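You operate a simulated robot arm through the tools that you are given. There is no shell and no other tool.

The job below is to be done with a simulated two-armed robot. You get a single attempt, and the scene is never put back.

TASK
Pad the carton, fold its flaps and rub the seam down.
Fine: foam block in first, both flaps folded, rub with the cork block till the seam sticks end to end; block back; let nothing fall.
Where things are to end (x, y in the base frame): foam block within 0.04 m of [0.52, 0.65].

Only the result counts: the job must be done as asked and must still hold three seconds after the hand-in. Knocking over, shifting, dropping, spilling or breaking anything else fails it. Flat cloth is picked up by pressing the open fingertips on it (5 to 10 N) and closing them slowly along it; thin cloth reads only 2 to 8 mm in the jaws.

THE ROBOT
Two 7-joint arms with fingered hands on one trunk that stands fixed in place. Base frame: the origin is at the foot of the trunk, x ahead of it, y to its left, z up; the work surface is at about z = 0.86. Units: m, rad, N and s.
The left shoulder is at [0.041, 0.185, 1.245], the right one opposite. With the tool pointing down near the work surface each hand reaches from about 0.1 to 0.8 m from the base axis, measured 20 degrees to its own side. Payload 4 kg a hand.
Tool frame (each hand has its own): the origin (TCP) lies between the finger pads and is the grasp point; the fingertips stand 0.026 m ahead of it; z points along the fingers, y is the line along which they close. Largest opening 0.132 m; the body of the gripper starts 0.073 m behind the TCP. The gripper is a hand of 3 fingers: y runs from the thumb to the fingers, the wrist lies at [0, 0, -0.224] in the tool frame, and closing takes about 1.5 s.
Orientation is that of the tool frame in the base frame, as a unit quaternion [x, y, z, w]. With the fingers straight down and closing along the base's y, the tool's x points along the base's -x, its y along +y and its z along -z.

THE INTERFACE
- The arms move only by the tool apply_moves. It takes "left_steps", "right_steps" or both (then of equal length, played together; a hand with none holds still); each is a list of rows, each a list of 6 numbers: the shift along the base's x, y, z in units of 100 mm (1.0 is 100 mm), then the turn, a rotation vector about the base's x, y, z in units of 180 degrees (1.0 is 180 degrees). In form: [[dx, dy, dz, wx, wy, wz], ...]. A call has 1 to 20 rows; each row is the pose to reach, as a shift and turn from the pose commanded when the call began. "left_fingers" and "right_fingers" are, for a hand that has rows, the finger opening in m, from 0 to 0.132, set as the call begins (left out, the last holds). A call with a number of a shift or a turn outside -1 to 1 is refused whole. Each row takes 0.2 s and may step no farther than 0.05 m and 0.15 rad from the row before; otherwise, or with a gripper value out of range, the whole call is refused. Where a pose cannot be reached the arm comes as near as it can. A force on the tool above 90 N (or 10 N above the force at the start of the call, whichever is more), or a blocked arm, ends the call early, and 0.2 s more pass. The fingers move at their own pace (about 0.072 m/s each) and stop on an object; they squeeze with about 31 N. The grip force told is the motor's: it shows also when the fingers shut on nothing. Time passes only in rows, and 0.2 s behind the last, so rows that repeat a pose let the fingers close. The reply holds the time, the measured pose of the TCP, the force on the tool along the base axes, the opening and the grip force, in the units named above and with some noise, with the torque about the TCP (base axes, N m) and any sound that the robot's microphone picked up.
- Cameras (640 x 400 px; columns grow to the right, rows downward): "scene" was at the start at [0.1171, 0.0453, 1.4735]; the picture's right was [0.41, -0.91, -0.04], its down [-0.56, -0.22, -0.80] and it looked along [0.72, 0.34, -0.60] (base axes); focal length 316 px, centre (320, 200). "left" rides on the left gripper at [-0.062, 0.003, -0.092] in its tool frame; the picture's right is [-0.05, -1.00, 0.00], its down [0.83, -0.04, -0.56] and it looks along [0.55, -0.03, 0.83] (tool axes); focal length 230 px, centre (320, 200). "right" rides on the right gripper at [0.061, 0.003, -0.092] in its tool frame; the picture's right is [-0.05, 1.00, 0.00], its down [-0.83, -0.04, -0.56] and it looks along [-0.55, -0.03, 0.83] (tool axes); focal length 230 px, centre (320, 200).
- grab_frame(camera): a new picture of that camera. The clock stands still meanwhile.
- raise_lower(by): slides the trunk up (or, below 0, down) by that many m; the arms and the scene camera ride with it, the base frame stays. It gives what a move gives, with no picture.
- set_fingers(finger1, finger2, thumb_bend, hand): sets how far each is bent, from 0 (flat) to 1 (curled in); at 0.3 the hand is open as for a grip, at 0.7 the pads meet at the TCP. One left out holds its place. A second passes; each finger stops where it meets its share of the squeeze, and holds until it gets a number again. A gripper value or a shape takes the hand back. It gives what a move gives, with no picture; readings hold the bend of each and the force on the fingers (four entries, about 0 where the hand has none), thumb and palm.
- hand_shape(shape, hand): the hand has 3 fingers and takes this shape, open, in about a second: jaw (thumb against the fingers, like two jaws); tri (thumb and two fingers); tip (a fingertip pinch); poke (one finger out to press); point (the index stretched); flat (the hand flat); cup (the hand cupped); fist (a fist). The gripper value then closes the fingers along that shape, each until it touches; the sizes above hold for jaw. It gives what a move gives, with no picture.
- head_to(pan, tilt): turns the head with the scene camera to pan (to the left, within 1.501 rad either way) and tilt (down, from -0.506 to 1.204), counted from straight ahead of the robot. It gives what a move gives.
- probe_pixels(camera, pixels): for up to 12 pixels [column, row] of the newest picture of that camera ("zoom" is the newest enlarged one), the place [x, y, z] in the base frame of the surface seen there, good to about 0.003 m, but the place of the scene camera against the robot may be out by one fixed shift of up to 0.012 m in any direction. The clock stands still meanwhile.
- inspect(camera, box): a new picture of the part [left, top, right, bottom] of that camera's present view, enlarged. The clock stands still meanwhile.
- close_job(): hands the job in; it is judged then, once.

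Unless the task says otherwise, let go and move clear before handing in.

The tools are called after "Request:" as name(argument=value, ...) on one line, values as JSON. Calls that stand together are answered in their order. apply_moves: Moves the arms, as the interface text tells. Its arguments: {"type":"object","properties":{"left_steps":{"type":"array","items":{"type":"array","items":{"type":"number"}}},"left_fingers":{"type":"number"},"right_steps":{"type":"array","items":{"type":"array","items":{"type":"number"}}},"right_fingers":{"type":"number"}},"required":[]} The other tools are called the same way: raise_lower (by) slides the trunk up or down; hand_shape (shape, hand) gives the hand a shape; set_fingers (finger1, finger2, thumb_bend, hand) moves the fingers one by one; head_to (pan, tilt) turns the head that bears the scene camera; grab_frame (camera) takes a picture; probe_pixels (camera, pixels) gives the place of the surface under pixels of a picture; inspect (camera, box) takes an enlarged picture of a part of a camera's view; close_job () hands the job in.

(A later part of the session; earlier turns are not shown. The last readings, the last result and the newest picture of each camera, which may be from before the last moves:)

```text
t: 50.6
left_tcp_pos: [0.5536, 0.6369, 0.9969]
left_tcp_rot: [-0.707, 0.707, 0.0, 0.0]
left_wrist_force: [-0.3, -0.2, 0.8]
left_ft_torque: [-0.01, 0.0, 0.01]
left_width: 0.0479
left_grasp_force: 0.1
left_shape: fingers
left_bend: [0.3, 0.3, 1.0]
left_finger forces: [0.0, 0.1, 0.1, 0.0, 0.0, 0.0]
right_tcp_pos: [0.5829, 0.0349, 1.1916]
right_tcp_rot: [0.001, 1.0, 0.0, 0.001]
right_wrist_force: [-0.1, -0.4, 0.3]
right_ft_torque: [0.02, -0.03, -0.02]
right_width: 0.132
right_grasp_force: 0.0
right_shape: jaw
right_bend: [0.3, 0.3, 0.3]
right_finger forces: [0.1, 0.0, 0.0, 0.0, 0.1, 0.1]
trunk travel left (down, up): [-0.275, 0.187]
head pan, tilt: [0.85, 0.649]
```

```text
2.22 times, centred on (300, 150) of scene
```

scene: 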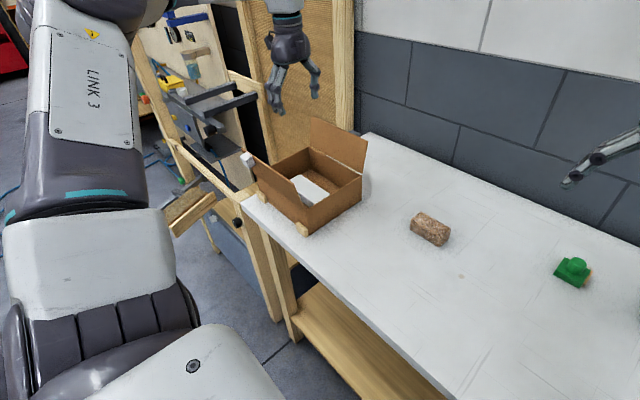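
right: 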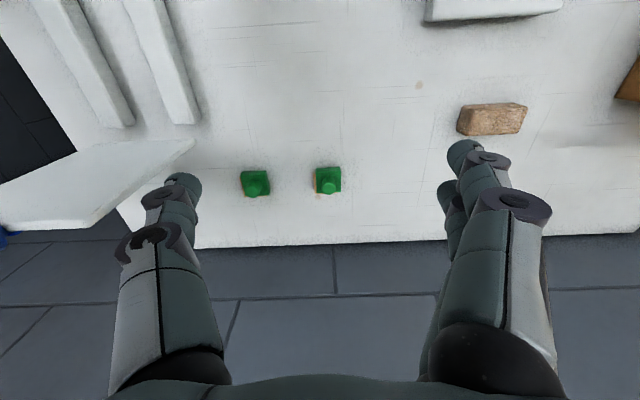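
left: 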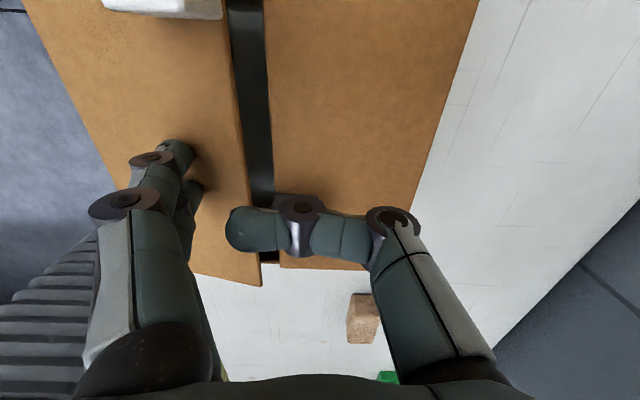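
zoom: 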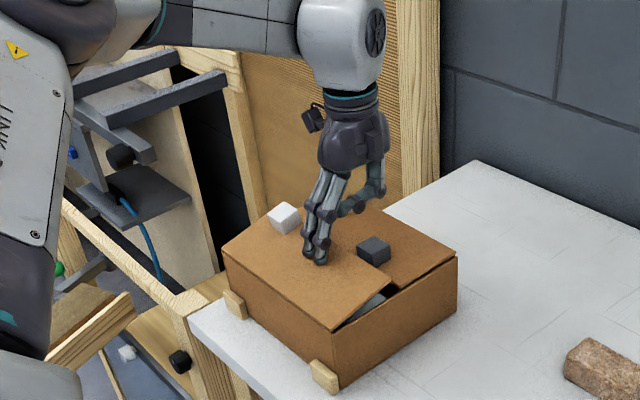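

The near flap is about 75° over, with the fingertips at left (180,165) on it and a narrow dark gap remaining at (250,100). I'll ease it down to flat.

Request:
apply_moves(left_steps=[[0.02, 0, -0.04, 0, 0, 0], [0.03, 0, -0.08, 0, 0, 0], [0.04, 0, -0.12, 0, 0, 0], [0.05, 0, -0.15, 0, 0, 0], [0.05, 0, -0.17, 0, 0, 0], [0.05, 0, -0.17, 0, 0, 0]])

Request:
grab_frame(camera="left")

Request:
inspect(camera="scene", box=[200, 60, 400, 240])

```text
t: 52.0
left_tcp_pos: [0.5592, 0.638, 0.9803]
left_tcp_rot: [-0.707, 0.708, 0.001, 0.001]
left_wrist_force: [1.9, 1.5, 9.9]
left_ft_torque: [0.02, 0.75, -0.12]
left_width: 0.0488
left_grasp_force: 4.8
left_shape: fingers
left_bend: [0.29, 0.29, 1.0]
left_finger forces: [5.0, 5.1, 0.0, 0.0, 0.0, 0.0]
right_tcp_pos: [0.5825, 0.0355, 1.193]
right_tcp_rot: [0.0, 1.0, 0.0, -0.001]
right_wrist_force: [0.8, -0.2, -0.7]
right_ft_torque: [0.02, 0.02, -0.02]
right_width: 0.1319
right_grasp_force: 0.0
right_shape: jaw
right_bend: [0.3, 0.3, 0.3]
right_finger forces: [0.1, 0.0, 0.0, 0.1, 0.1, 0.0]
trunk travel left (down, up): [-0.275, 0.187]
head pan, tilt: [0.85, 0.649]
```

```text
taken
```

left: 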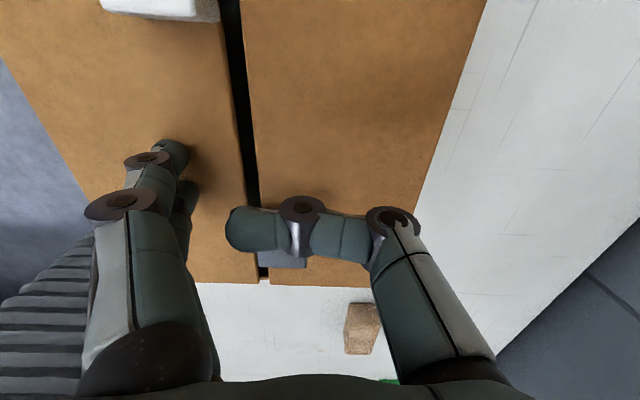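

```text
2.22 times, centred on (300, 150) of scene
```

zoom: 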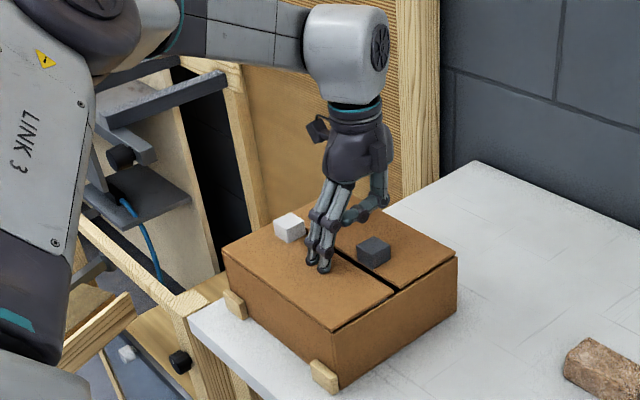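

Both flaps now lie flat with a thin dark seam at left (240,90) between them, and the carton has not moved against its stops. I'll lift the hand straight up and check they stay.

Request:
apply_moves(left_steps=[[0, 0, 0.05, 0, 0, 0], [0, 0, 0.2, 0, 0, 0], [0, 0, 0.5, 0, 0, 0], [0, 0, 0.9, 0, 0, 0], [0, 0, 1.0, 0, 0, 0], [0, 0, 1.0, 0, 0, 0]])

Request:
apply_moves(left_steps=[[0, 0, 0.4, 0, 0, 0], [0, 0, 0.8, 0, 0, 0], [0, 0, 1.0, 0, 0, 0], [0, 0, 1.0, 0, 0, 0]])

Request:
grab_frame(camera="left")

Request:
inspect(camera="scene", box=[220, 100, 400, 240])

```text
t: 53.4
left_tcp_pos: [0.5594, 0.6354, 1.0781]
left_tcp_rot: [0.707, -0.707, 0.0, 0.0]
left_wrist_force: [0.4, -0.2, 0.8]
left_ft_torque: [0.04, -0.04, 0.0]
left_width: 0.0481
left_grasp_force: 0.0
left_shape: fingers
left_bend: [0.3, 0.3, 1.0]
left_finger forces: [0.1, 0.1, 0.0, 0.1, 0.0, 0.1]
right_tcp_pos: [0.5834, 0.0362, 1.1909]
right_tcp_rot: [0.001, 1.0, 0.0, 0.0]
right_wrist_force: [0.0, 0.4, -0.5]
right_ft_torque: [-0.02, 0.0, -0.05]
right_width: 0.1323
right_grasp_force: 0.0
right_shape: jaw
right_bend: [0.3, 0.3, 0.3]
right_finger forces: [0.0, 0.1, 0.1, 0.0, 0.0, 0.0]
trunk travel left (down, up): [-0.275, 0.187]
head pan, tilt: [0.85, 0.649]
```

```text
t: 54.4
left_tcp_pos: [0.5593, 0.6397, 1.1786]
left_tcp_rot: [-0.707, 0.707, 0.0, 0.001]
left_wrist_force: [0.7, 0.8, -0.5]
left_ft_torque: [0.05, 0.02, -0.05]
left_width: 0.0479
left_grasp_force: 0.1
left_shape: fingers
left_bend: [0.3, 0.3, 1.0]
left_finger forces: [0.0, 0.1, 0.0, 0.0, 0.1, 0.0]
right_tcp_pos: [0.5827, 0.038, 1.1931]
right_tcp_rot: [-0.001, 1.0, 0.0, 0.0]
right_wrist_force: [0.0, -0.1, 0.7]
right_ft_torque: [0.0, 0.02, 0.02]
right_width: 0.132
right_grasp_force: 0.0
right_shape: jaw
right_bend: [0.3, 0.3, 0.3]
right_finger forces: [0.1, 0.0, 0.0, 0.1, 0.0, 0.0]
trunk travel left (down, up): [-0.275, 0.187]
head pan, tilt: [0.85, 0.649]
```

```text
taken
```

left: 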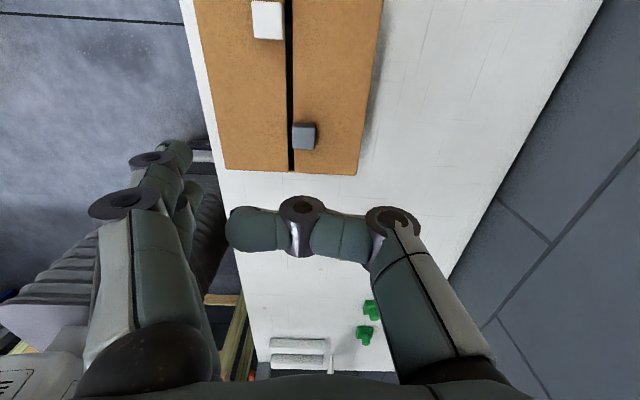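

```text
2.86 times, centred on (310, 170) of scene
```

zoom: 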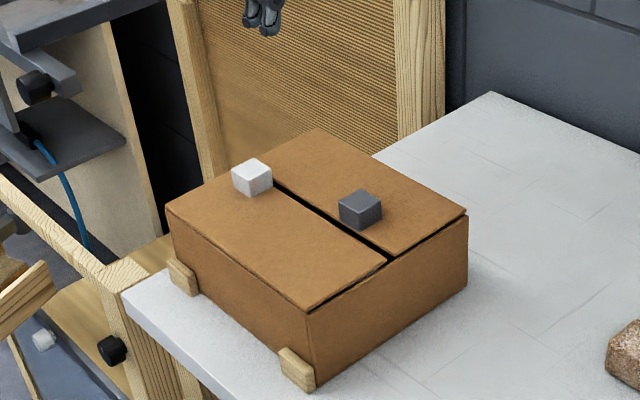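

Both flaps stay down: the seam shows at left (289,80), the white tab at (268,18) on the near flap and the grey tab at (304,136) on the rear one. I'll probe the seam, tabs and flap edges so I can plan a rub path clear of the tabs.

Request:
inspect(camera="left", box=[180, 0, 400, 180])

Request:
probe_pixels(camera="left", pixels=[[280, 80], [298, 80], [283, 155], [296, 160], [253, 5], [283, 5], [281, 36], [255, 36], [293, 125], [316, 126], [312, 147], [297, 147]])

```text
2.22 times, centred on (290, 90) of left
```

zoom: 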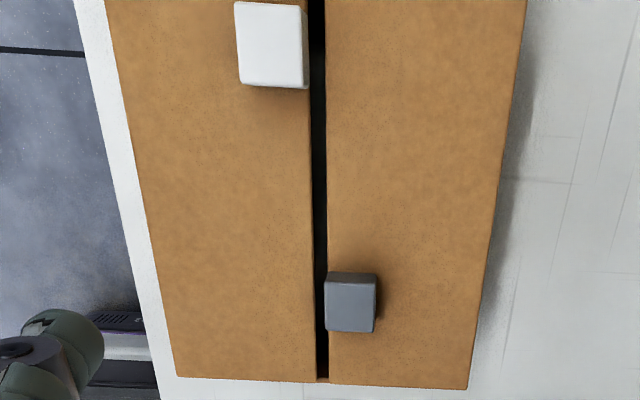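

```text
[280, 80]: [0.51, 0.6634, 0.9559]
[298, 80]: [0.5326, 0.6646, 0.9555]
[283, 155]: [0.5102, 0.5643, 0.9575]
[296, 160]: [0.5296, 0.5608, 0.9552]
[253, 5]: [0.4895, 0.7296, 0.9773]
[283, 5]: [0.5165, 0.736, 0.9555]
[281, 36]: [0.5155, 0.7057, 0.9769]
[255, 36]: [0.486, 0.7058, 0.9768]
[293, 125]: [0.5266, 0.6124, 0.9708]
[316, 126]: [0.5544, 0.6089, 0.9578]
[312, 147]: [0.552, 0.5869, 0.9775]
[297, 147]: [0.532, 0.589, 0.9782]
```

Seam runs at x≈0.5225, from y≈0.548 to 0.755, with tabs 22 mm high: white at x 0.487–0.516, y 0.704–0.735, grey at x 0.528–0.553, y 0.585–0.613. To plan the rub I need the arm's limit, so I'll test in free air how far the vertical hand reaches toward (0.55, 0.74).

Request:
apply_moves(left_steps=[[0, 0.25, -0.1, 0, 0, 0], [0, 0.5, -0.3, 0, 0, 0], [0, 0.75, -0.6, 0, 0, 0], [0, 1.0, -0.9, 0, 0, 0], [0, 1.0, -1.0, 0, 0, 0]])

```text
t: 55.6
left_tcp_pos: [0.5597, 0.7384, 1.0794]
left_tcp_rot: [-0.707, 0.707, 0.0, 0.0]
left_wrist_force: [-0.6, 0.0, 0.2]
left_ft_torque: [0.0, -0.03, 0.0]
left_width: 0.048
left_grasp_force: 0.0
left_shape: fingers
left_bend: [0.3, 0.3, 1.0]
left_finger forces: [0.0, 0.0, 0.0, 0.0, 0.0, 0.0]
right_tcp_pos: [0.5821, 0.0358, 1.192]
right_tcp_rot: [-0.001, 1.0, 0.0, 0.001]
right_wrist_force: [-0.3, 0.0, -0.6]
right_ft_torque: [0.03, 0.01, -0.02]
right_width: 0.1318
right_grasp_force: 0.0
right_shape: jaw
right_bend: [0.3, 0.3, 0.3]
right_finger forces: [0.0, 0.0, 0.0, 0.1, 0.0, 0.0]
trunk travel left (down, up): [-0.275, 0.187]
head pan, tilt: [0.85, 0.649]
```

That pose was reached in full (0.56, 0.738). Now I'll test turning the hand back to yaw 0 there (jaws closing along y), which would let the cork lie across the seam while passing the tabs.

Request:
apply_moves(left_steps=[[0, 0, 0, 0, 0, -0.045], [0, 0, 0, 0, 0, -0.09], [0, 0, 0, 0, 0, -0.135], [0, 0, 0, 0, 0, -0.18], [0, 0, 0, 0, 0, -0.225], [0, 0, 0, 0, 0, -0.27], [0, 0, 0, 0, 0, -0.315], [0, 0, 0, 0, 0, -0.36], [0, 0, 0, 0, 0, -0.405], [0, 0, 0, 0, 0, -0.45], [0, 0, 0, 0, 0, -0.48], [0, 0, 0, 0, 0, -0.5], [0, 0, 0, 0, 0, -0.5]])

Request:
grab_frame(camera="scene")

```text
t: 58.4
left_tcp_pos: [0.5599, 0.7382, 1.0768]
left_tcp_rot: [0.001, 1.0, -0.001, 0.0]
left_wrist_force: [0.1, 0.1, -0.8]
left_ft_torque: [0.01, 0.04, 0.01]
left_width: 0.0478
left_grasp_force: 0.1
left_shape: fingers
left_bend: [0.3, 0.3, 1.0]
left_finger forces: [0.0, 0.0, 0.0, 0.0, 0.1, 0.1]
right_tcp_pos: [0.583, 0.0365, 1.1931]
right_tcp_rot: [0.0, 1.0, 0.0, 0.0]
right_wrist_force: [0.1, 0.3, -0.1]
right_ft_torque: [0.03, 0.04, 0.01]
right_width: 0.1322
right_grasp_force: 0.1
right_shape: jaw
right_bend: [0.3, 0.3, 0.3]
right_finger forces: [0.0, 0.0, 0.0, 0.0, 0.1, 0.0]
trunk travel left (down, up): [-0.275, 0.187]
head pan, tilt: [0.85, 0.649]
```

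```text
taken
```

scene: 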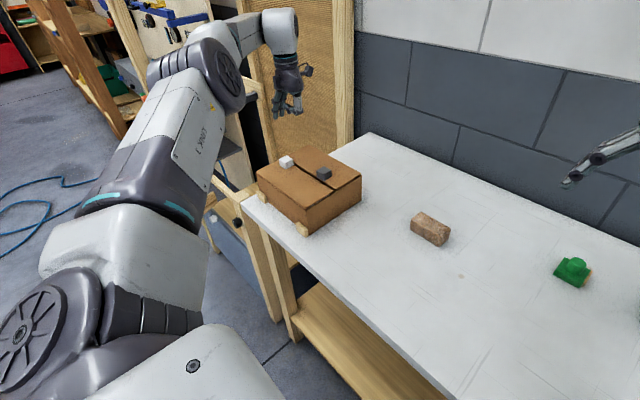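

Yaw 0 is reachable there too, so I can grip the cork by its ends and rub along the seam, passing each tab on its free side. I'll reopen the hand as a jaw and travel to above the cork at (0.638, 0.329).

Request:
hand_shape(shape="jaw", hand="left")

Request:
apply_moves(left_steps=[[0.1, -0.2, 0.3, 0, 0, 0], [0.2, -0.5, 0.6, 0, 0, 0], [0.3, -0.8, 0.8, 0, 0, 0], [0.4, -1.0, 0.8, 0, 0, 0], [0.4, -1.0, 0.8, 0, 0, 0]], left_fingers=0.132)

Request:
apply_moves(left_steps=[[0.1, -0.4, 0, 0, 0, 0], [0.2, -0.8, 0, 0, 0, 0], [0.3, -1.0, 0, 0, 0, 0]])

Request:
apply_moves(left_steps=[[0.02, -0.4, 0, 0, 0, 0], [0.04, -0.8, 0, 0, 0, 0], [0.08, -1.0, 0, 0, 0, 0]])

Request:
apply_moves(left_steps=[[0, -0.4, -0.2, 0, 0, 0], [0, -0.8, -0.3, 0, 0, 0], [0, -1.0, -0.4, 0, 0, 0], [0, -1.0, -0.4, 0, 0, 0]])

Request:
grab_frame(camera="left")

Request:
grab_frame(camera="scene")

```text
t: 59.3
left_tcp_pos: [0.5592, 0.7401, 1.078]
left_tcp_rot: [0.0, 1.0, 0.0, 0.001]
left_wrist_force: [0.3, 0.3, 0.1]
left_ft_torque: [0.0, 0.0, 0.0]
left_width: 0.1321
left_grasp_force: 0.0
left_shape: jaw
left_bend: [0.3, 0.3, 0.3]
left_finger forces: [0.1, 0.0, 0.1, 0.1, 0.0, 0.1]
right_tcp_pos: [0.5826, 0.0364, 1.1922]
right_tcp_rot: [0.0, 1.0, 0.0, 0.0]
right_wrist_force: [0.7, 0.2, 0.2]
right_ft_torque: [-0.01, -0.03, 0.0]
right_width: 0.1321
right_grasp_force: 0.2
right_shape: jaw
right_bend: [0.3, 0.3, 0.3]
right_finger forces: [0.1, 0.1, 0.1, 0.1, 0.0, 0.0]
trunk travel left (down, up): [-0.275, 0.187]
head pan, tilt: [0.85, 0.649]
```

```text
t: 60.5
left_tcp_pos: [0.5984, 0.6391, 1.1593]
left_tcp_rot: [-0.001, 1.0, 0.0, 0.0]
left_wrist_force: [-0.2, 0.6, 0.0]
left_ft_torque: [0.0, 0.02, 0.0]
left_width: 0.1322
left_grasp_force: 0.1
left_shape: jaw
left_bend: [0.3, 0.3, 0.3]
left_finger forces: [0.1, 0.0, 0.0, 0.0, 0.1, 0.1]
right_tcp_pos: [0.5826, 0.0367, 1.1922]
right_tcp_rot: [0.0, 1.0, 0.0, 0.0]
right_wrist_force: [0.0, 0.0, 1.2]
right_ft_torque: [0.0, 0.01, 0.02]
right_width: 0.1318
right_grasp_force: 0.0
right_shape: jaw
right_bend: [0.3, 0.3, 0.3]
right_finger forces: [0.1, 0.0, 0.0, 0.0, 0.1, 0.0]
trunk travel left (down, up): [-0.275, 0.187]
head pan, tilt: [0.85, 0.649]
```

```text
t: 61.3
left_tcp_pos: [0.6292, 0.5383, 1.1605]
left_tcp_rot: [-0.001, 1.0, 0.0, -0.001]
left_wrist_force: [-0.1, 1.1, 0.5]
left_ft_torque: [0.01, 0.02, -0.02]
left_width: 0.1319
left_grasp_force: 0.1
left_shape: jaw
left_bend: [0.3, 0.3, 0.3]
left_finger forces: [0.0, 0.0, 0.0, 0.0, 0.1, 0.1]
right_tcp_pos: [0.5823, 0.036, 1.1908]
right_tcp_rot: [0.0, 1.0, 0.001, 0.0]
right_wrist_force: [0.1, -0.6, -0.1]
right_ft_torque: [-0.03, -0.02, 0.0]
right_width: 0.1318
right_grasp_force: 0.0
right_shape: jaw
right_bend: [0.3, 0.3, 0.3]
right_finger forces: [0.0, 0.0, 0.0, 0.0, 0.0, 0.0]
trunk travel left (down, up): [-0.275, 0.187]
head pan, tilt: [0.85, 0.649]
```

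```text
t: 62.1
left_tcp_pos: [0.635, 0.4382, 1.1568]
left_tcp_rot: [0.0, 1.0, 0.0, 0.0]
left_wrist_force: [-0.4, -0.9, 0.1]
left_ft_torque: [0.0, 0.02, 0.03]
left_width: 0.1319
left_grasp_force: 0.1
left_shape: jaw
left_bend: [0.3, 0.3, 0.3]
left_finger forces: [0.0, 0.0, 0.0, 0.0, 0.1, 0.0]
right_tcp_pos: [0.583, 0.0364, 1.1923]
right_tcp_rot: [0.0, 1.0, 0.001, 0.001]
right_wrist_force: [-0.1, 0.3, 0.0]
right_ft_torque: [0.0, 0.02, -0.02]
right_width: 0.1318
right_grasp_force: 0.1
right_shape: jaw
right_bend: [0.3, 0.3, 0.3]
right_finger forces: [0.0, 0.1, 0.1, 0.0, 0.0, 0.1]
trunk travel left (down, up): [-0.275, 0.187]
head pan, tilt: [0.85, 0.649]
```

```text
t: 63.1
left_tcp_pos: [0.6352, 0.3377, 1.1172]
left_tcp_rot: [0.0, 1.0, 0.0, 0.001]
left_wrist_force: [1.0, 0.2, -0.4]
left_ft_torque: [0.03, 0.01, -0.04]
left_width: 0.1321
left_grasp_force: 0.1
left_shape: jaw
left_bend: [0.3, 0.3, 0.3]
left_finger forces: [0.1, 0.1, 0.0, 0.1, 0.0, 0.0]
right_tcp_pos: [0.5827, 0.0357, 1.1922]
right_tcp_rot: [0.0, 1.0, 0.0, 0.0]
right_wrist_force: [0.7, -1.5, 0.1]
right_ft_torque: [-0.02, 0.01, 0.01]
right_width: 0.1318
right_grasp_force: 0.1
right_shape: jaw
right_bend: [0.3, 0.3, 0.3]
right_finger forces: [0.0, 0.0, 0.1, 0.0, 0.1, 0.1]
trunk travel left (down, up): [-0.275, 0.187]
head pan, tilt: [0.85, 0.649]
```

```text
taken
```

left: 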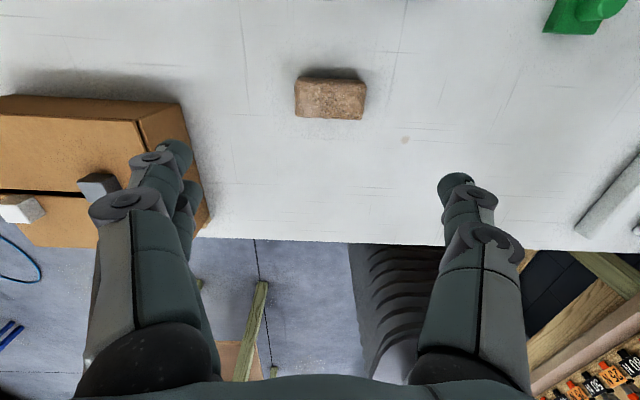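

```text
taken
```

scene: 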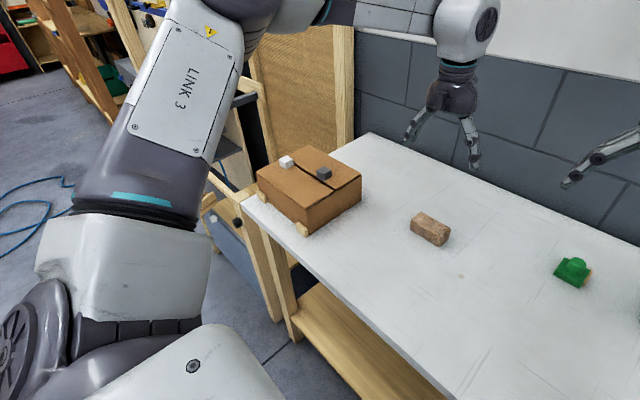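

From above, the cork shows at left (330,98), about 70 px long along y. I'll enlarge and probe it to fix its centre, size and yaw before descending.

Request:
inspect(camera="left", box=[270, 60, 390, 135])

Request:
probe_pixels(camera="left", pixels=[[299, 84], [361, 86], [299, 112], [359, 115], [330, 98], [297, 98], [363, 100], [330, 83], [330, 112], [330, 118], [299, 116], [358, 118]])

```text
5.33 times, centred on (330, 98) of left
```

zoom: 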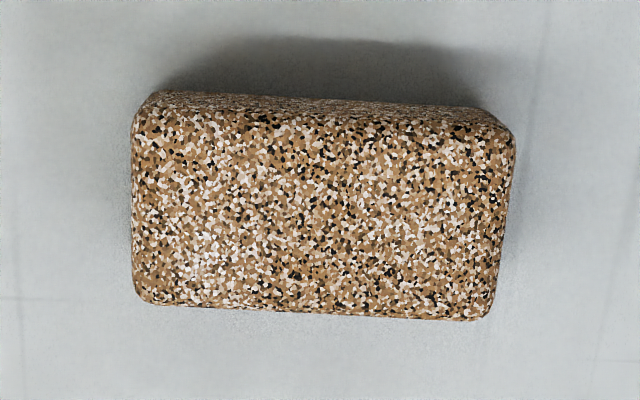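

```text
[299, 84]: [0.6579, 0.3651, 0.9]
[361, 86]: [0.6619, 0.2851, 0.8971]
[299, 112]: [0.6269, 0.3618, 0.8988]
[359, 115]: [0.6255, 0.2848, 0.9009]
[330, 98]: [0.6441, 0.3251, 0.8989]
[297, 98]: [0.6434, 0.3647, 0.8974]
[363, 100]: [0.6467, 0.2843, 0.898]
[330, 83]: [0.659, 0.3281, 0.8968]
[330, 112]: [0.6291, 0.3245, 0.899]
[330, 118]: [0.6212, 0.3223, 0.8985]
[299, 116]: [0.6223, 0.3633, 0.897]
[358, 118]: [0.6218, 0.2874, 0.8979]
```

The cork measures about 85 × 40 × 38 mm, centred at (0.640, 0.326), aligned with y, top at z 0.898. I'll centre the open jaw over it and come down part way.

Request:
apply_moves(left_steps=[[0.03, -0.06, -0.4, 0, 0, 0], [0.05, -0.11, -0.8, 0, 0, 0], [0.05, -0.11, -1.0, 0, 0, 0], [0.05, -0.11, -1.0, 0, 0, 0]], left_fingers=0.132)

Request:
apply_moves(left_steps=[[0, 0, -0.3, 0, 0, 0], [0, 0, -0.6, 0, 0, 0], [0, 0, -0.6, 0, 0, 0]])

Request:
grab_frame(camera="left")

Request:
inspect(camera="scene", box=[360, 140, 500, 270])

```text
t: 64.1
left_tcp_pos: [0.6428, 0.3253, 1.0173]
left_tcp_rot: [-0.001, 1.0, 0.0, 0.0]
left_wrist_force: [1.3, 0.8, -0.8]
left_ft_torque: [0.03, 0.0, -0.01]
left_width: 0.132
left_grasp_force: 0.2
left_shape: jaw
left_bend: [0.3, 0.3, 0.3]
left_finger forces: [0.0, 0.0, 0.0, 0.0, 0.0, 0.0]
right_tcp_pos: [0.582, 0.0365, 1.1919]
right_tcp_rot: [0.0, 1.0, 0.0, 0.0]
right_wrist_force: [-0.4, 0.2, -0.3]
right_ft_torque: [-0.04, -0.02, 0.06]
right_width: 0.132
right_grasp_force: 0.0
right_shape: jaw
right_bend: [0.3, 0.3, 0.3]
right_finger forces: [0.0, 0.0, 0.0, 0.1, 0.0, 0.0]
trunk travel left (down, up): [-0.275, 0.187]
head pan, tilt: [0.85, 0.649]
```

```text
t: 64.9
left_tcp_pos: [0.6396, 0.3257, 0.9586]
left_tcp_rot: [0.0, 1.0, 0.0, 0.0]
left_wrist_force: [0.5, -0.2, -1.0]
left_ft_torque: [0.01, 0.0, 0.01]
left_width: 0.1318
left_grasp_force: 0.0
left_shape: jaw
left_bend: [0.3, 0.3, 0.3]
left_finger forces: [0.0, 0.0, 0.0, 0.0, 0.1, 0.1]
right_tcp_pos: [0.5822, 0.0368, 1.1923]
right_tcp_rot: [0.0, 1.0, 0.0, 0.0]
right_wrist_force: [0.0, 0.0, 0.2]
right_ft_torque: [0.02, 0.0, 0.0]
right_width: 0.1316
right_grasp_force: 0.0
right_shape: jaw
right_bend: [0.3, 0.3, 0.3]
right_finger forces: [0.1, 0.0, 0.1, 0.0, 0.0, 0.1]
trunk travel left (down, up): [-0.275, 0.187]
head pan, tilt: [0.85, 0.649]
```

```text
taken
```

left: 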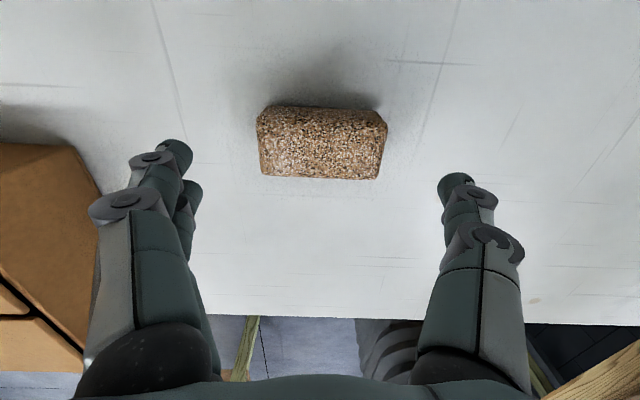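

```text
3.08 times, centred on (430, 205) of scene
```

zoom: 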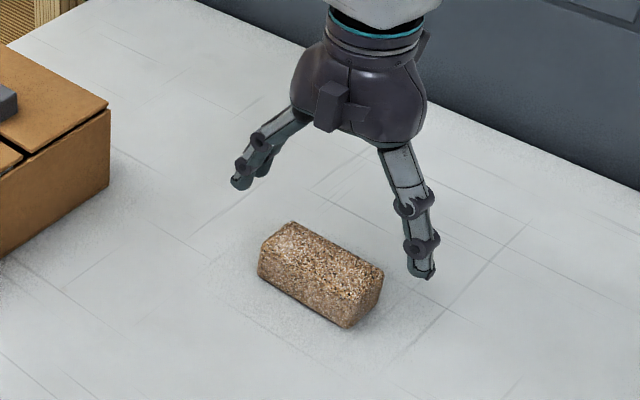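

The cork sits centred between the fingertips (258–387 vs 185 and 447). I'll probe its top-face edges once more from this close range to check the x alignment.

Request:
inspect(camera="left", box=[240, 90, 400, 190])

Request:
probe_pixels(camera="left", pixels=[[320, 112], [320, 120], [320, 130], [320, 145], [320, 160], [320, 170], [320, 176], [264, 145], [380, 147], [290, 174], [350, 176], [322, 146]])

```text
4.00 times, centred on (320, 140) of left
```

zoom: 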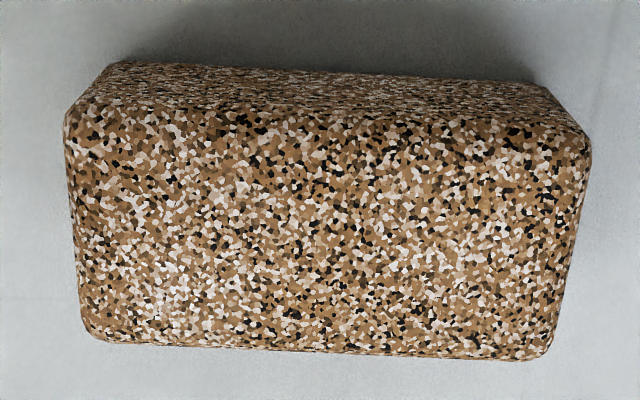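

```text
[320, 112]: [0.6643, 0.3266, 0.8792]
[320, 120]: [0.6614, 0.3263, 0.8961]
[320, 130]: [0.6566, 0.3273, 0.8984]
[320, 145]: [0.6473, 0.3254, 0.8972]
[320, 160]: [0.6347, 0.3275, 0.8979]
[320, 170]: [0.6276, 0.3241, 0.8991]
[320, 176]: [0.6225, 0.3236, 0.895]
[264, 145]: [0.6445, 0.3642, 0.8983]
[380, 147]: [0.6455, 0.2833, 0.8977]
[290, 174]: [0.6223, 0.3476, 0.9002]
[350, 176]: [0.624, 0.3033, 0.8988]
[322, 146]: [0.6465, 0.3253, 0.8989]
```

The cork's top spans x 0.621–0.662, y 0.280–0.368 (centre (0.6415, 0.324)), well matched to the TCP. I'll descend to z≈0.894 and then close on its ends.

Request:
apply_moves(left_steps=[[0.01, -0.01, -0.25, 0, 0, 0], [0.01, -0.01, -0.5, 0, 0, 0], [0.01, -0.01, -0.64, 0, 0, 0], [0.01, -0.01, -0.64, 0, 0, 0]])

Request:
apply_moves(left_steps=[[0, 0, 0, 0, 0, 0], [0, 0, 0, 0, 0, 0], [0, 0, 0, 0, 0, 0], [0, 0, 0, 0, 0, 0], [0, 0, 0, 0, 0, 0], [0, 0, 0, 0, 0, 0], [0, 0, 0, 0, 0, 0], [0, 0, 0, 0, 0, 0]], left_fingers=0.07)

Request:
grab_frame(camera="left")

Request:
inspect(camera="scene", box=[360, 160, 500, 270])

```text
t: 65.9
left_tcp_pos: [0.6348, 0.3301, 0.9005]
left_tcp_rot: [0.0, 1.0, 0.0, 0.0]
left_wrist_force: [-0.1, -0.3, 0.1]
left_ft_torque: [0.03, -0.03, -0.02]
left_width: 0.1318
left_grasp_force: 0.1
left_shape: jaw
left_bend: [0.3, 0.3, 0.3]
left_finger forces: [0.0, 0.0, 0.0, 0.1, 0.0, 0.1]
left hand out of reach, approached as far as the arm can: row 3, 4
right_tcp_pos: [0.5832, 0.0359, 1.1921]
right_tcp_rot: [0.0, 1.0, 0.0, 0.0]
right_wrist_force: [-0.5, -0.6, -0.2]
right_ft_torque: [0.02, 0.0, 0.01]
right_width: 0.132
right_grasp_force: 0.0
right_shape: jaw
right_bend: [0.3, 0.3, 0.3]
right_finger forces: [0.0, 0.0, 0.1, 0.0, 0.0, 0.0]
trunk travel left (down, up): [-0.275, 0.187]
head pan, tilt: [0.85, 0.649]
```

```text
t: 67.7
left_tcp_pos: [0.6371, 0.3307, 0.9002]
left_tcp_rot: [0.0, 1.0, 0.001, 0.0]
left_wrist_force: [-0.2, -0.1, 1.0]
left_ft_torque: [0.0, 0.01, 0.02]
left_width: 0.0843
left_grasp_force: 31.2
left_shape: jaw
left_bend: [0.7, 0.7, 0.69]
left_finger forces: [13.8, 13.9, 0.0, 0.0, 28.0, 0.1]
right_tcp_pos: [0.582, 0.0366, 1.1919]
right_tcp_rot: [0.0, 1.0, 0.001, 0.0]
right_wrist_force: [-0.5, -0.6, 0.3]
right_ft_torque: [-0.03, 0.02, 0.04]
right_width: 0.132
right_grasp_force: 0.1
right_shape: jaw
right_bend: [0.3, 0.3, 0.3]
right_finger forces: [0.0, 0.0, 0.0, 0.1, 0.0, 0.0]
trunk travel left (down, up): [-0.275, 0.187]
head pan, tilt: [0.85, 0.649]
```

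```text
taken
```

left: 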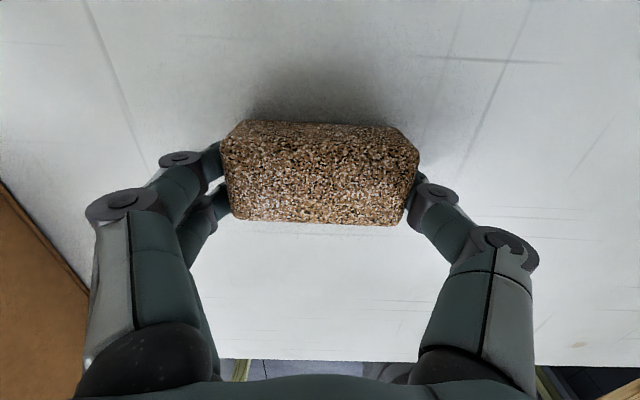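

```text
3.64 times, centred on (430, 215) of scene
```

zoom: 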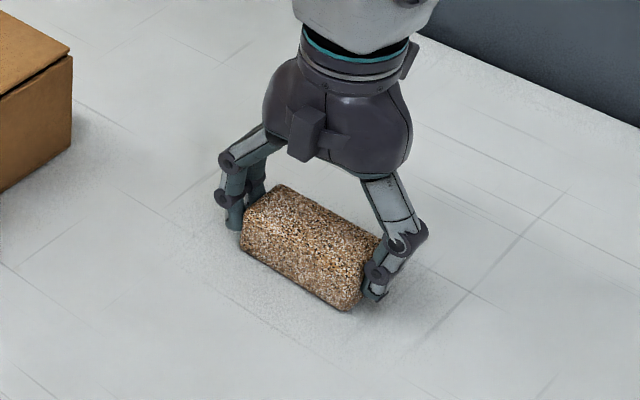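

The hand stopped about 6 mm short of the commanded spot (joint limit), but the jaws hold the cork's ends: width 0.084, 14+14 vs 28 N. I'll lift it a little and check that it hangs level.

Request:
apply_moves(left_steps=[[0, 0, 0.1, 0, 0, 0], [0, 0, 0.3, 0, 0, 0], [0, 0, 0.6, 0, 0, 0], [0, 0, 0.9, 0, 0, 0], [0, 0, 0.9, 0, 0, 0]])

Request:
grab_frame(camera="left")

Request:
inspect(camera="scene", box=[360, 120, 500, 270])

```text
t: 68.9
left_tcp_pos: [0.635, 0.3299, 0.9873]
left_tcp_rot: [0.0, 1.0, 0.0, -0.001]
left_wrist_force: [-0.2, 0.2, -1.5]
left_ft_torque: [0.0, 0.03, 0.03]
left_width: 0.0844
left_grasp_force: 30.6
left_shape: jaw
left_bend: [0.7, 0.7, 0.69]
left_finger forces: [14.0, 14.0, 0.1, 0.1, 27.9, 0.1]
right_tcp_pos: [0.5842, 0.037, 1.1918]
right_tcp_rot: [0.0, 1.0, 0.001, 0.0]
right_wrist_force: [-0.6, 0.8, -1.1]
right_ft_torque: [0.02, 0.01, -0.03]
right_width: 0.1319
right_grasp_force: 0.0
right_shape: jaw
right_bend: [0.3, 0.3, 0.3]
right_finger forces: [0.0, 0.0, 0.0, 0.0, 0.0, 0.0]
trunk travel left (down, up): [-0.275, 0.187]
head pan, tilt: [0.85, 0.649]
```

```text
taken
```

left: 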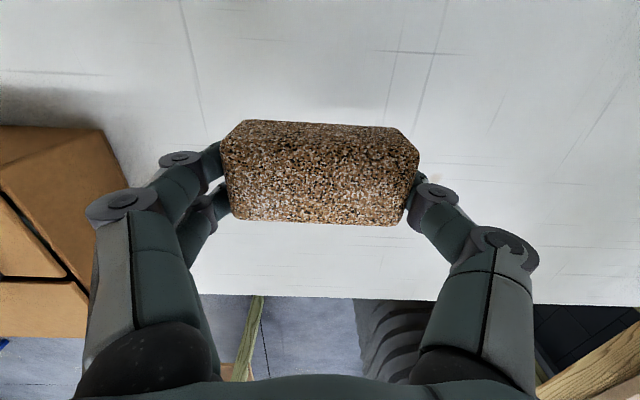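

```text
2.67 times, centred on (430, 195) of scene
```

zoom: 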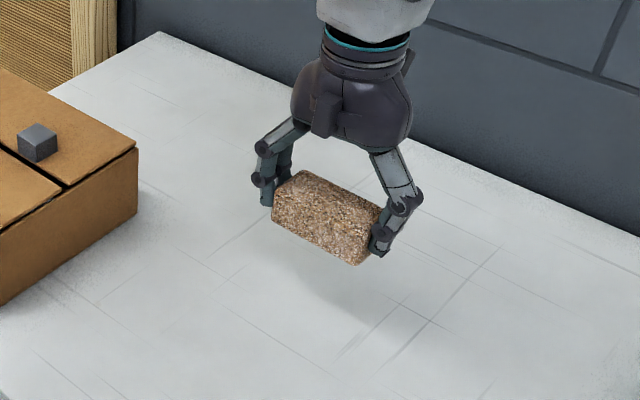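

The cork hangs level and unchanged in the grip. I'll probe its top edges now to know its exact place relative to the TCP.

Request:
probe_pixels(camera="left", pixels=[[320, 145], [320, 152], [320, 160], [320, 180], [320, 200], [320, 215], [320, 220], [240, 180], [405, 182], [232, 180], [320, 130], [412, 182]])

Request:
inspect(camera="left", box=[180, 90, 460, 250])

```text
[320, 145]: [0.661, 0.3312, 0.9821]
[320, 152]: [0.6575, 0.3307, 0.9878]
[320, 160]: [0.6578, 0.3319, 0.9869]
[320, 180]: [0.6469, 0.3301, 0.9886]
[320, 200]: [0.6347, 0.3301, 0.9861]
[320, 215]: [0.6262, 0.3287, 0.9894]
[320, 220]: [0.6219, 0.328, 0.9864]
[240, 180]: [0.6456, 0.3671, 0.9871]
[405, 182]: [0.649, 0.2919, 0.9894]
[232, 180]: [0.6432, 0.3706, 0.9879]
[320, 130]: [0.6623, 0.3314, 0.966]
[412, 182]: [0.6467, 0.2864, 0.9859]
```

```text
2.29 times, centred on (320, 170) of left
```

zoom: 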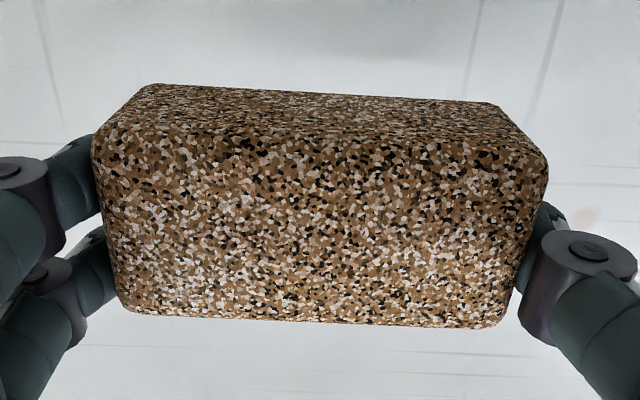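

The cork's centre is about 5 mm beyond the TCP in x and its bottom 40 mm below it. I'll raise it and carry it toward the carton at a safe height.

Request:
apply_moves(left_steps=[[0, 0, 0.3, 0, 0, 0], [0, 0.1, 0.6, 0, 0, 0], [-0.1, 0.4, 0.9, 0, 0, 0], [-0.2, 0.7, 1.0, 0, 0, 0], [-0.25, 1.0, 1.0, 0, 0, 0], [-0.25, 1.0, 1.0, 0, 0, 0]])

Request:
apply_moves(left_steps=[[-0.1, 0.3, 0, 0, 0, 0], [-0.2, 0.6, 0, 0, 0, 0], [-0.25, 0.9, 0, 0, 0, 0], [-0.25, 1.0, 0, 0, 0, 0]])

Request:
apply_moves(left_steps=[[-0.1, 0.3, 0, 0, 0, 0], [-0.2, 0.6, 0, 0, 0, 0], [-0.25, 0.9, 0, 0, 0, 0], [-0.25, 1.0, 0, 0, 0, 0], [-0.25, 1.0, 0, 0, 0, 0]])

Request:
grab_frame(camera="left")

Request:
grab_frame(camera="scene")

```text
t: 70.3
left_tcp_pos: [0.6088, 0.4315, 1.0887]
left_tcp_rot: [-0.001, 1.0, 0.0, 0.0]
left_wrist_force: [-0.7, -0.7, -0.7]
left_ft_torque: [-0.02, -0.04, 0.01]
left_width: 0.0842
left_grasp_force: 31.3
left_shape: jaw
left_bend: [0.7, 0.7, 0.69]
left_finger forces: [14.0, 14.0, 0.0, 0.1, 28.0, 0.0]
right_tcp_pos: [0.5833, 0.0359, 1.1922]
right_tcp_rot: [0.0, 1.0, 0.0, 0.0]
right_wrist_force: [-0.3, -0.5, 0.4]
right_ft_torque: [0.01, 0.0, 0.01]
right_width: 0.1322
right_grasp_force: 0.1
right_shape: jaw
right_bend: [0.3, 0.3, 0.3]
right_finger forces: [0.1, 0.1, 0.1, 0.0, 0.1, 0.0]
trunk travel left (down, up): [-0.275, 0.187]
head pan, tilt: [0.85, 0.649]
```

```text
t: 71.3
left_tcp_pos: [0.5853, 0.5309, 1.0886]
left_tcp_rot: [0.0, 1.0, 0.001, 0.0]
left_wrist_force: [-0.6, -0.1, -1.1]
left_ft_torque: [0.03, 0.0, 0.0]
left_width: 0.084
left_grasp_force: 31.1
left_shape: jaw
left_bend: [0.7, 0.7, 0.69]
left_finger forces: [14.0, 14.0, 0.1, 0.0, 28.0, 0.1]
right_tcp_pos: [0.5828, 0.0358, 1.1919]
right_tcp_rot: [0.0, 1.0, 0.0, 0.0]
right_wrist_force: [-0.5, 0.3, 0.1]
right_ft_torque: [0.01, -0.02, 0.0]
right_width: 0.1321
right_grasp_force: 0.0
right_shape: jaw
right_bend: [0.3, 0.3, 0.3]
right_finger forces: [0.1, 0.0, 0.1, 0.0, 0.0, 0.0]
trunk travel left (down, up): [-0.275, 0.187]
head pan, tilt: [0.85, 0.649]
```

```text
t: 72.5
left_tcp_pos: [0.561, 0.6302, 1.0887]
left_tcp_rot: [0.001, 1.0, 0.001, 0.0]
left_wrist_force: [0.3, -0.3, -1.0]
left_ft_torque: [0.02, -0.03, 0.0]
left_width: 0.0842
left_grasp_force: 30.8
left_shape: jaw
left_bend: [0.7, 0.7, 0.69]
left_finger forces: [13.9, 14.0, 0.0, 0.0, 28.0, 0.0]
right_tcp_pos: [0.5823, 0.0358, 1.1922]
right_tcp_rot: [0.0, 1.0, -0.001, 0.0]
right_wrist_force: [-0.1, 0.0, -1.1]
right_ft_torque: [-0.03, 0.01, -0.05]
right_width: 0.1318
right_grasp_force: 0.1
right_shape: jaw
right_bend: [0.3, 0.3, 0.3]
right_finger forces: [0.0, 0.0, 0.1, 0.0, 0.1, 0.0]
trunk travel left (down, up): [-0.275, 0.187]
head pan, tilt: [0.85, 0.649]
```

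```text
taken
```

left: 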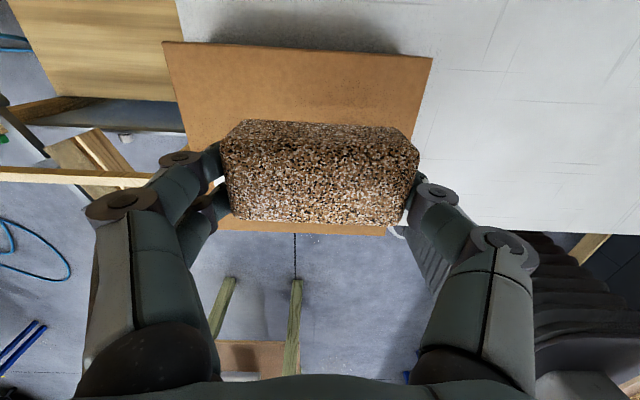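

```text
taken
```

scene: 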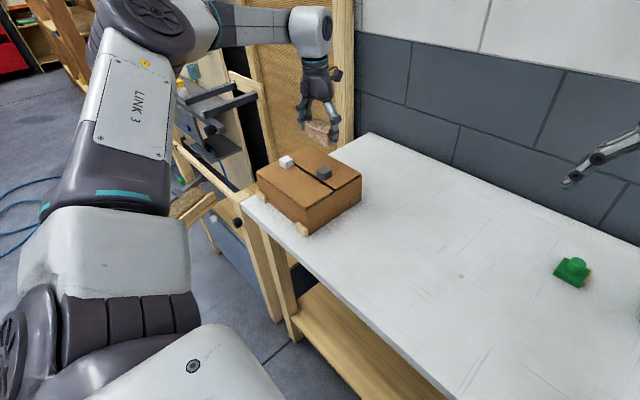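

The cork hangs over the carton with all tabs below it. I'll probe the flap corners at left (167,45) and (430,60) for the seam's true ends, and zoom the scene camera to calibrate it on the tabs.

Request:
probe_pixels(camera="left", pixels=[[170, 48], [428, 62], [300, 60], [195, 140], [412, 130]])

Request:
inspect(camera="scene", box=[240, 130, 380, 230])

```text
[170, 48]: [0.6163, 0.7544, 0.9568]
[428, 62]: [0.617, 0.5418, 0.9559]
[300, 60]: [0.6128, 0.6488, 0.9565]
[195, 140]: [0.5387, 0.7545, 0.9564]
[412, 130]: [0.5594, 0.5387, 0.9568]
```

```text
4.00 times, centred on (310, 180) of scene
```

zoom: 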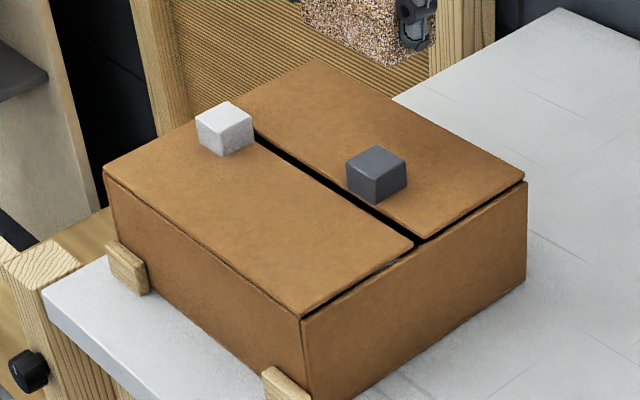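

The flaps span y≈0.540–0.757 at z 0.9565. I'll probe the tab tops and seam edges in this zoom to calibrate the scene camera against the hand camera.

Request:
probe_pixels(camera="zoom", pixels=[[226, 117], [200, 115], [227, 105], [250, 119], [225, 129], [377, 160], [350, 158], [378, 148], [402, 163], [377, 174], [408, 238], [425, 236]])

```text
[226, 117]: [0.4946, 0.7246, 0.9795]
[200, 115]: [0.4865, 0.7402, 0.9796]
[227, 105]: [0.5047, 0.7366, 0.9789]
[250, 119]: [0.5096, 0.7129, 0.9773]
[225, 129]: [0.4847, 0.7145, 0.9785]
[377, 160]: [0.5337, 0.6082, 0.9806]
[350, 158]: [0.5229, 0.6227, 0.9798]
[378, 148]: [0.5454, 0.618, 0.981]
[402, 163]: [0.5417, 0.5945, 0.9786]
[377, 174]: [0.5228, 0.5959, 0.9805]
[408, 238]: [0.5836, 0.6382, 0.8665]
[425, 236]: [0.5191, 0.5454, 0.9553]
```

Both cameras agree after a small shift: white tab x 0.492–0.517, y 0.705–0.731; grey tab x 0.529–0.553, y 0.586–0.613. I'll hover the cork on the free (+x) side of the white tab, at centre (0.540, 0.706), just above tab height.

Request:
apply_moves(left_steps=[[-0.05, 0.2, -0.05, 0, 0, 0], [-0.15, 0.5, -0.15, 0, 0, 0], [-0.25, 0.75, -0.3, 0, 0, 0], [-0.25, 0.75, -0.5, 0, 0, 0], [-0.25, 0.75, -0.55, 0, 0, 0], [-0.25, 0.75, -0.55, 0, 0, 0]])

Request:
inspect(camera="scene", box=[240, 110, 380, 230])

Request:
grab_frame(camera="left")

```text
t: 73.9
left_tcp_pos: [0.5357, 0.7042, 1.0328]
left_tcp_rot: [0.0, 1.0, -0.001, 0.001]
left_wrist_force: [-1.2, 0.2, -0.3]
left_ft_torque: [0.0, 0.04, 0.0]
left_width: 0.0842
left_grasp_force: 31.3
left_shape: jaw
left_bend: [0.7, 0.7, 0.69]
left_finger forces: [14.0, 14.0, 0.1, 0.0, 28.0, 0.0]
right_tcp_pos: [0.5832, 0.0359, 1.1923]
right_tcp_rot: [0.001, 1.0, 0.0, -0.001]
right_wrist_force: [-0.3, -0.4, -0.2]
right_ft_torque: [0.02, 0.0, 0.03]
right_width: 0.1319
right_grasp_force: 0.0
right_shape: jaw
right_bend: [0.3, 0.3, 0.3]
right_finger forces: [0.0, 0.1, 0.0, 0.0, 0.1, 0.0]
trunk travel left (down, up): [-0.275, 0.187]
head pan, tilt: [0.85, 0.649]
```

```text
3.33 times, centred on (310, 170) of scene
```

zoom: 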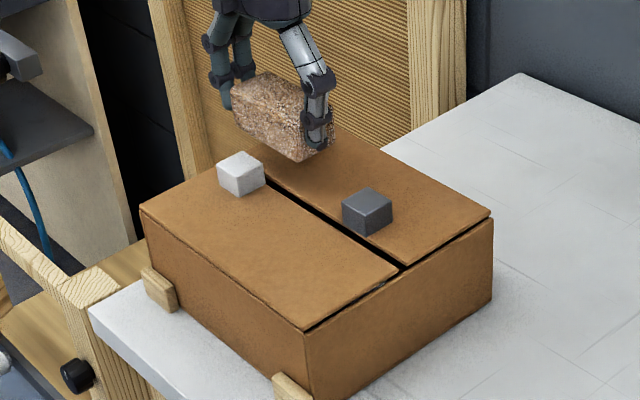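

```text
taken
```

left: 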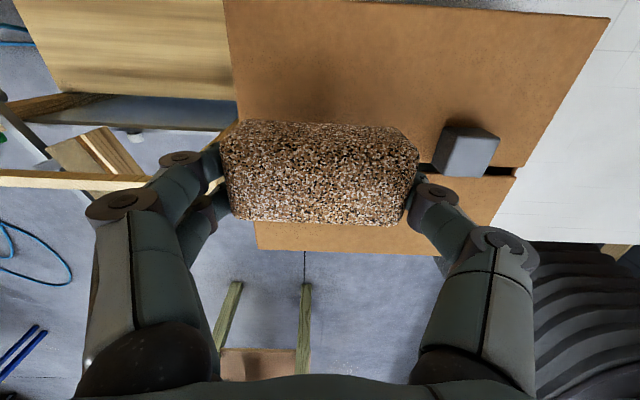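

The cork hovers beyond the white tab on the rear-flap side, about 15 mm above the tabs. I'll lower it in small steps until it meets the flap.

Request:
apply_moves(left_steps=[[0, 0, -0.1, 0, 0, 0], [0, 0, -0.2, 0, 0, 0], [0, 0, -0.27, 0, 0, 0], [0, 0, -0.31, 0, 0, 0], [0, 0, -0.34, 0, 0, 0], [0, 0, -0.34, 0, 0, 0]])

Request:
inspect(camera="scene", box=[240, 110, 380, 230])

```text
t: 75.3
left_tcp_pos: [0.5369, 0.7051, 0.9984]
left_tcp_rot: [0.0, 1.0, 0.0, 0.0]
left_wrist_force: [0.0, -0.2, -0.3]
left_ft_torque: [-0.04, 0.01, -0.01]
left_width: 0.0843
left_grasp_force: 30.8
left_shape: jaw
left_bend: [0.7, 0.7, 0.69]
left_finger forces: [14.0, 13.9, 0.0, 0.0, 28.0, 0.1]
right_tcp_pos: [0.5827, 0.0368, 1.1921]
right_tcp_rot: [0.0, 1.0, 0.001, -0.001]
right_wrist_force: [0.7, 0.8, -0.9]
right_ft_torque: [0.02, -0.03, -0.01]
right_width: 0.132
right_grasp_force: 0.1
right_shape: jaw
right_bend: [0.3, 0.3, 0.3]
right_finger forces: [0.1, 0.0, 0.0, 0.0, 0.0, 0.0]
trunk travel left (down, up): [-0.275, 0.187]
head pan, tilt: [0.85, 0.649]
```

```text
3.33 times, centred on (310, 170) of scene
```

zoom: 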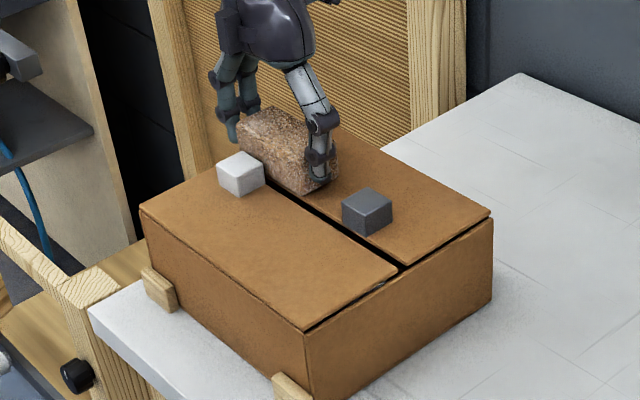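

The cork stands beside the white tab, just above the flap, no force yet. I'll inch down by a millimetre per step to build a light press.

Request:
apply_moves(left_steps=[[0, 0, -0.01, 0, 0, 0], [0, 0, -0.02, 0, 0, 0], [0, 0, -0.03, 0, 0, 0], [0, 0, -0.03, 0, 0, 0]])

```text
t: 76.3
left_tcp_pos: [0.5357, 0.7031, 0.9965]
left_tcp_rot: [0.0, 1.0, 0.0, -0.001]
left_wrist_force: [1.5, 0.4, 0.1]
left_ft_torque: [0.03, -0.05, 0.01]
left_width: 0.0841
left_grasp_force: 30.8
left_shape: jaw
left_bend: [0.7, 0.7, 0.69]
left_finger forces: [14.1, 14.1, 0.0, 0.0, 28.2, 0.0]
right_tcp_pos: [0.583, 0.037, 1.1925]
right_tcp_rot: [0.0, 1.0, 0.0, 0.0]
right_wrist_force: [-0.3, -0.3, 0.0]
right_ft_torque: [-0.02, -0.01, 0.0]
right_width: 0.132
right_grasp_force: 0.1
right_shape: jaw
right_bend: [0.3, 0.3, 0.3]
right_finger forces: [0.1, 0.1, 0.0, 0.0, 0.0, 0.1]
trunk travel left (down, up): [-0.275, 0.187]
head pan, tilt: [0.85, 0.649]
```

Still no vertical force at TCP z≈0.996. I'll keep inching down.

Request:
apply_moves(left_steps=[[0, 0, -0.01, 0, 0, 0], [0, 0, -0.02, 0, 0, 0], [0, 0, -0.03, 0, 0, 0], [0, 0, -0.03, 0, 0, 0]])

```text
t: 77.3
left_tcp_pos: [0.5369, 0.7022, 0.995]
left_tcp_rot: [0.0, 1.0, 0.0, 0.002]
left_wrist_force: [-0.7, 2.9, 12.5]
left_ft_torque: [0.05, -0.01, 0.01]
left_width: 0.0838
left_grasp_force: 30.7
left_shape: jaw
left_bend: [0.7, 0.7, 0.71]
left_finger forces: [16.3, 16.2, 0.1, 0.0, 28.8, 0.0]
right_tcp_pos: [0.5817, 0.0357, 1.1938]
right_tcp_rot: [0.0, 1.0, 0.001, 0.001]
right_wrist_force: [0.5, -0.6, 0.0]
right_ft_torque: [0.01, 0.0, -0.05]
right_width: 0.1318
right_grasp_force: 0.0
right_shape: jaw
right_bend: [0.3, 0.3, 0.3]
right_finger forces: [0.0, 0.0, 0.0, 0.0, 0.0, 0.0]
trunk travel left (down, up): [-0.275, 0.187]
head pan, tilt: [0.85, 0.649]
```

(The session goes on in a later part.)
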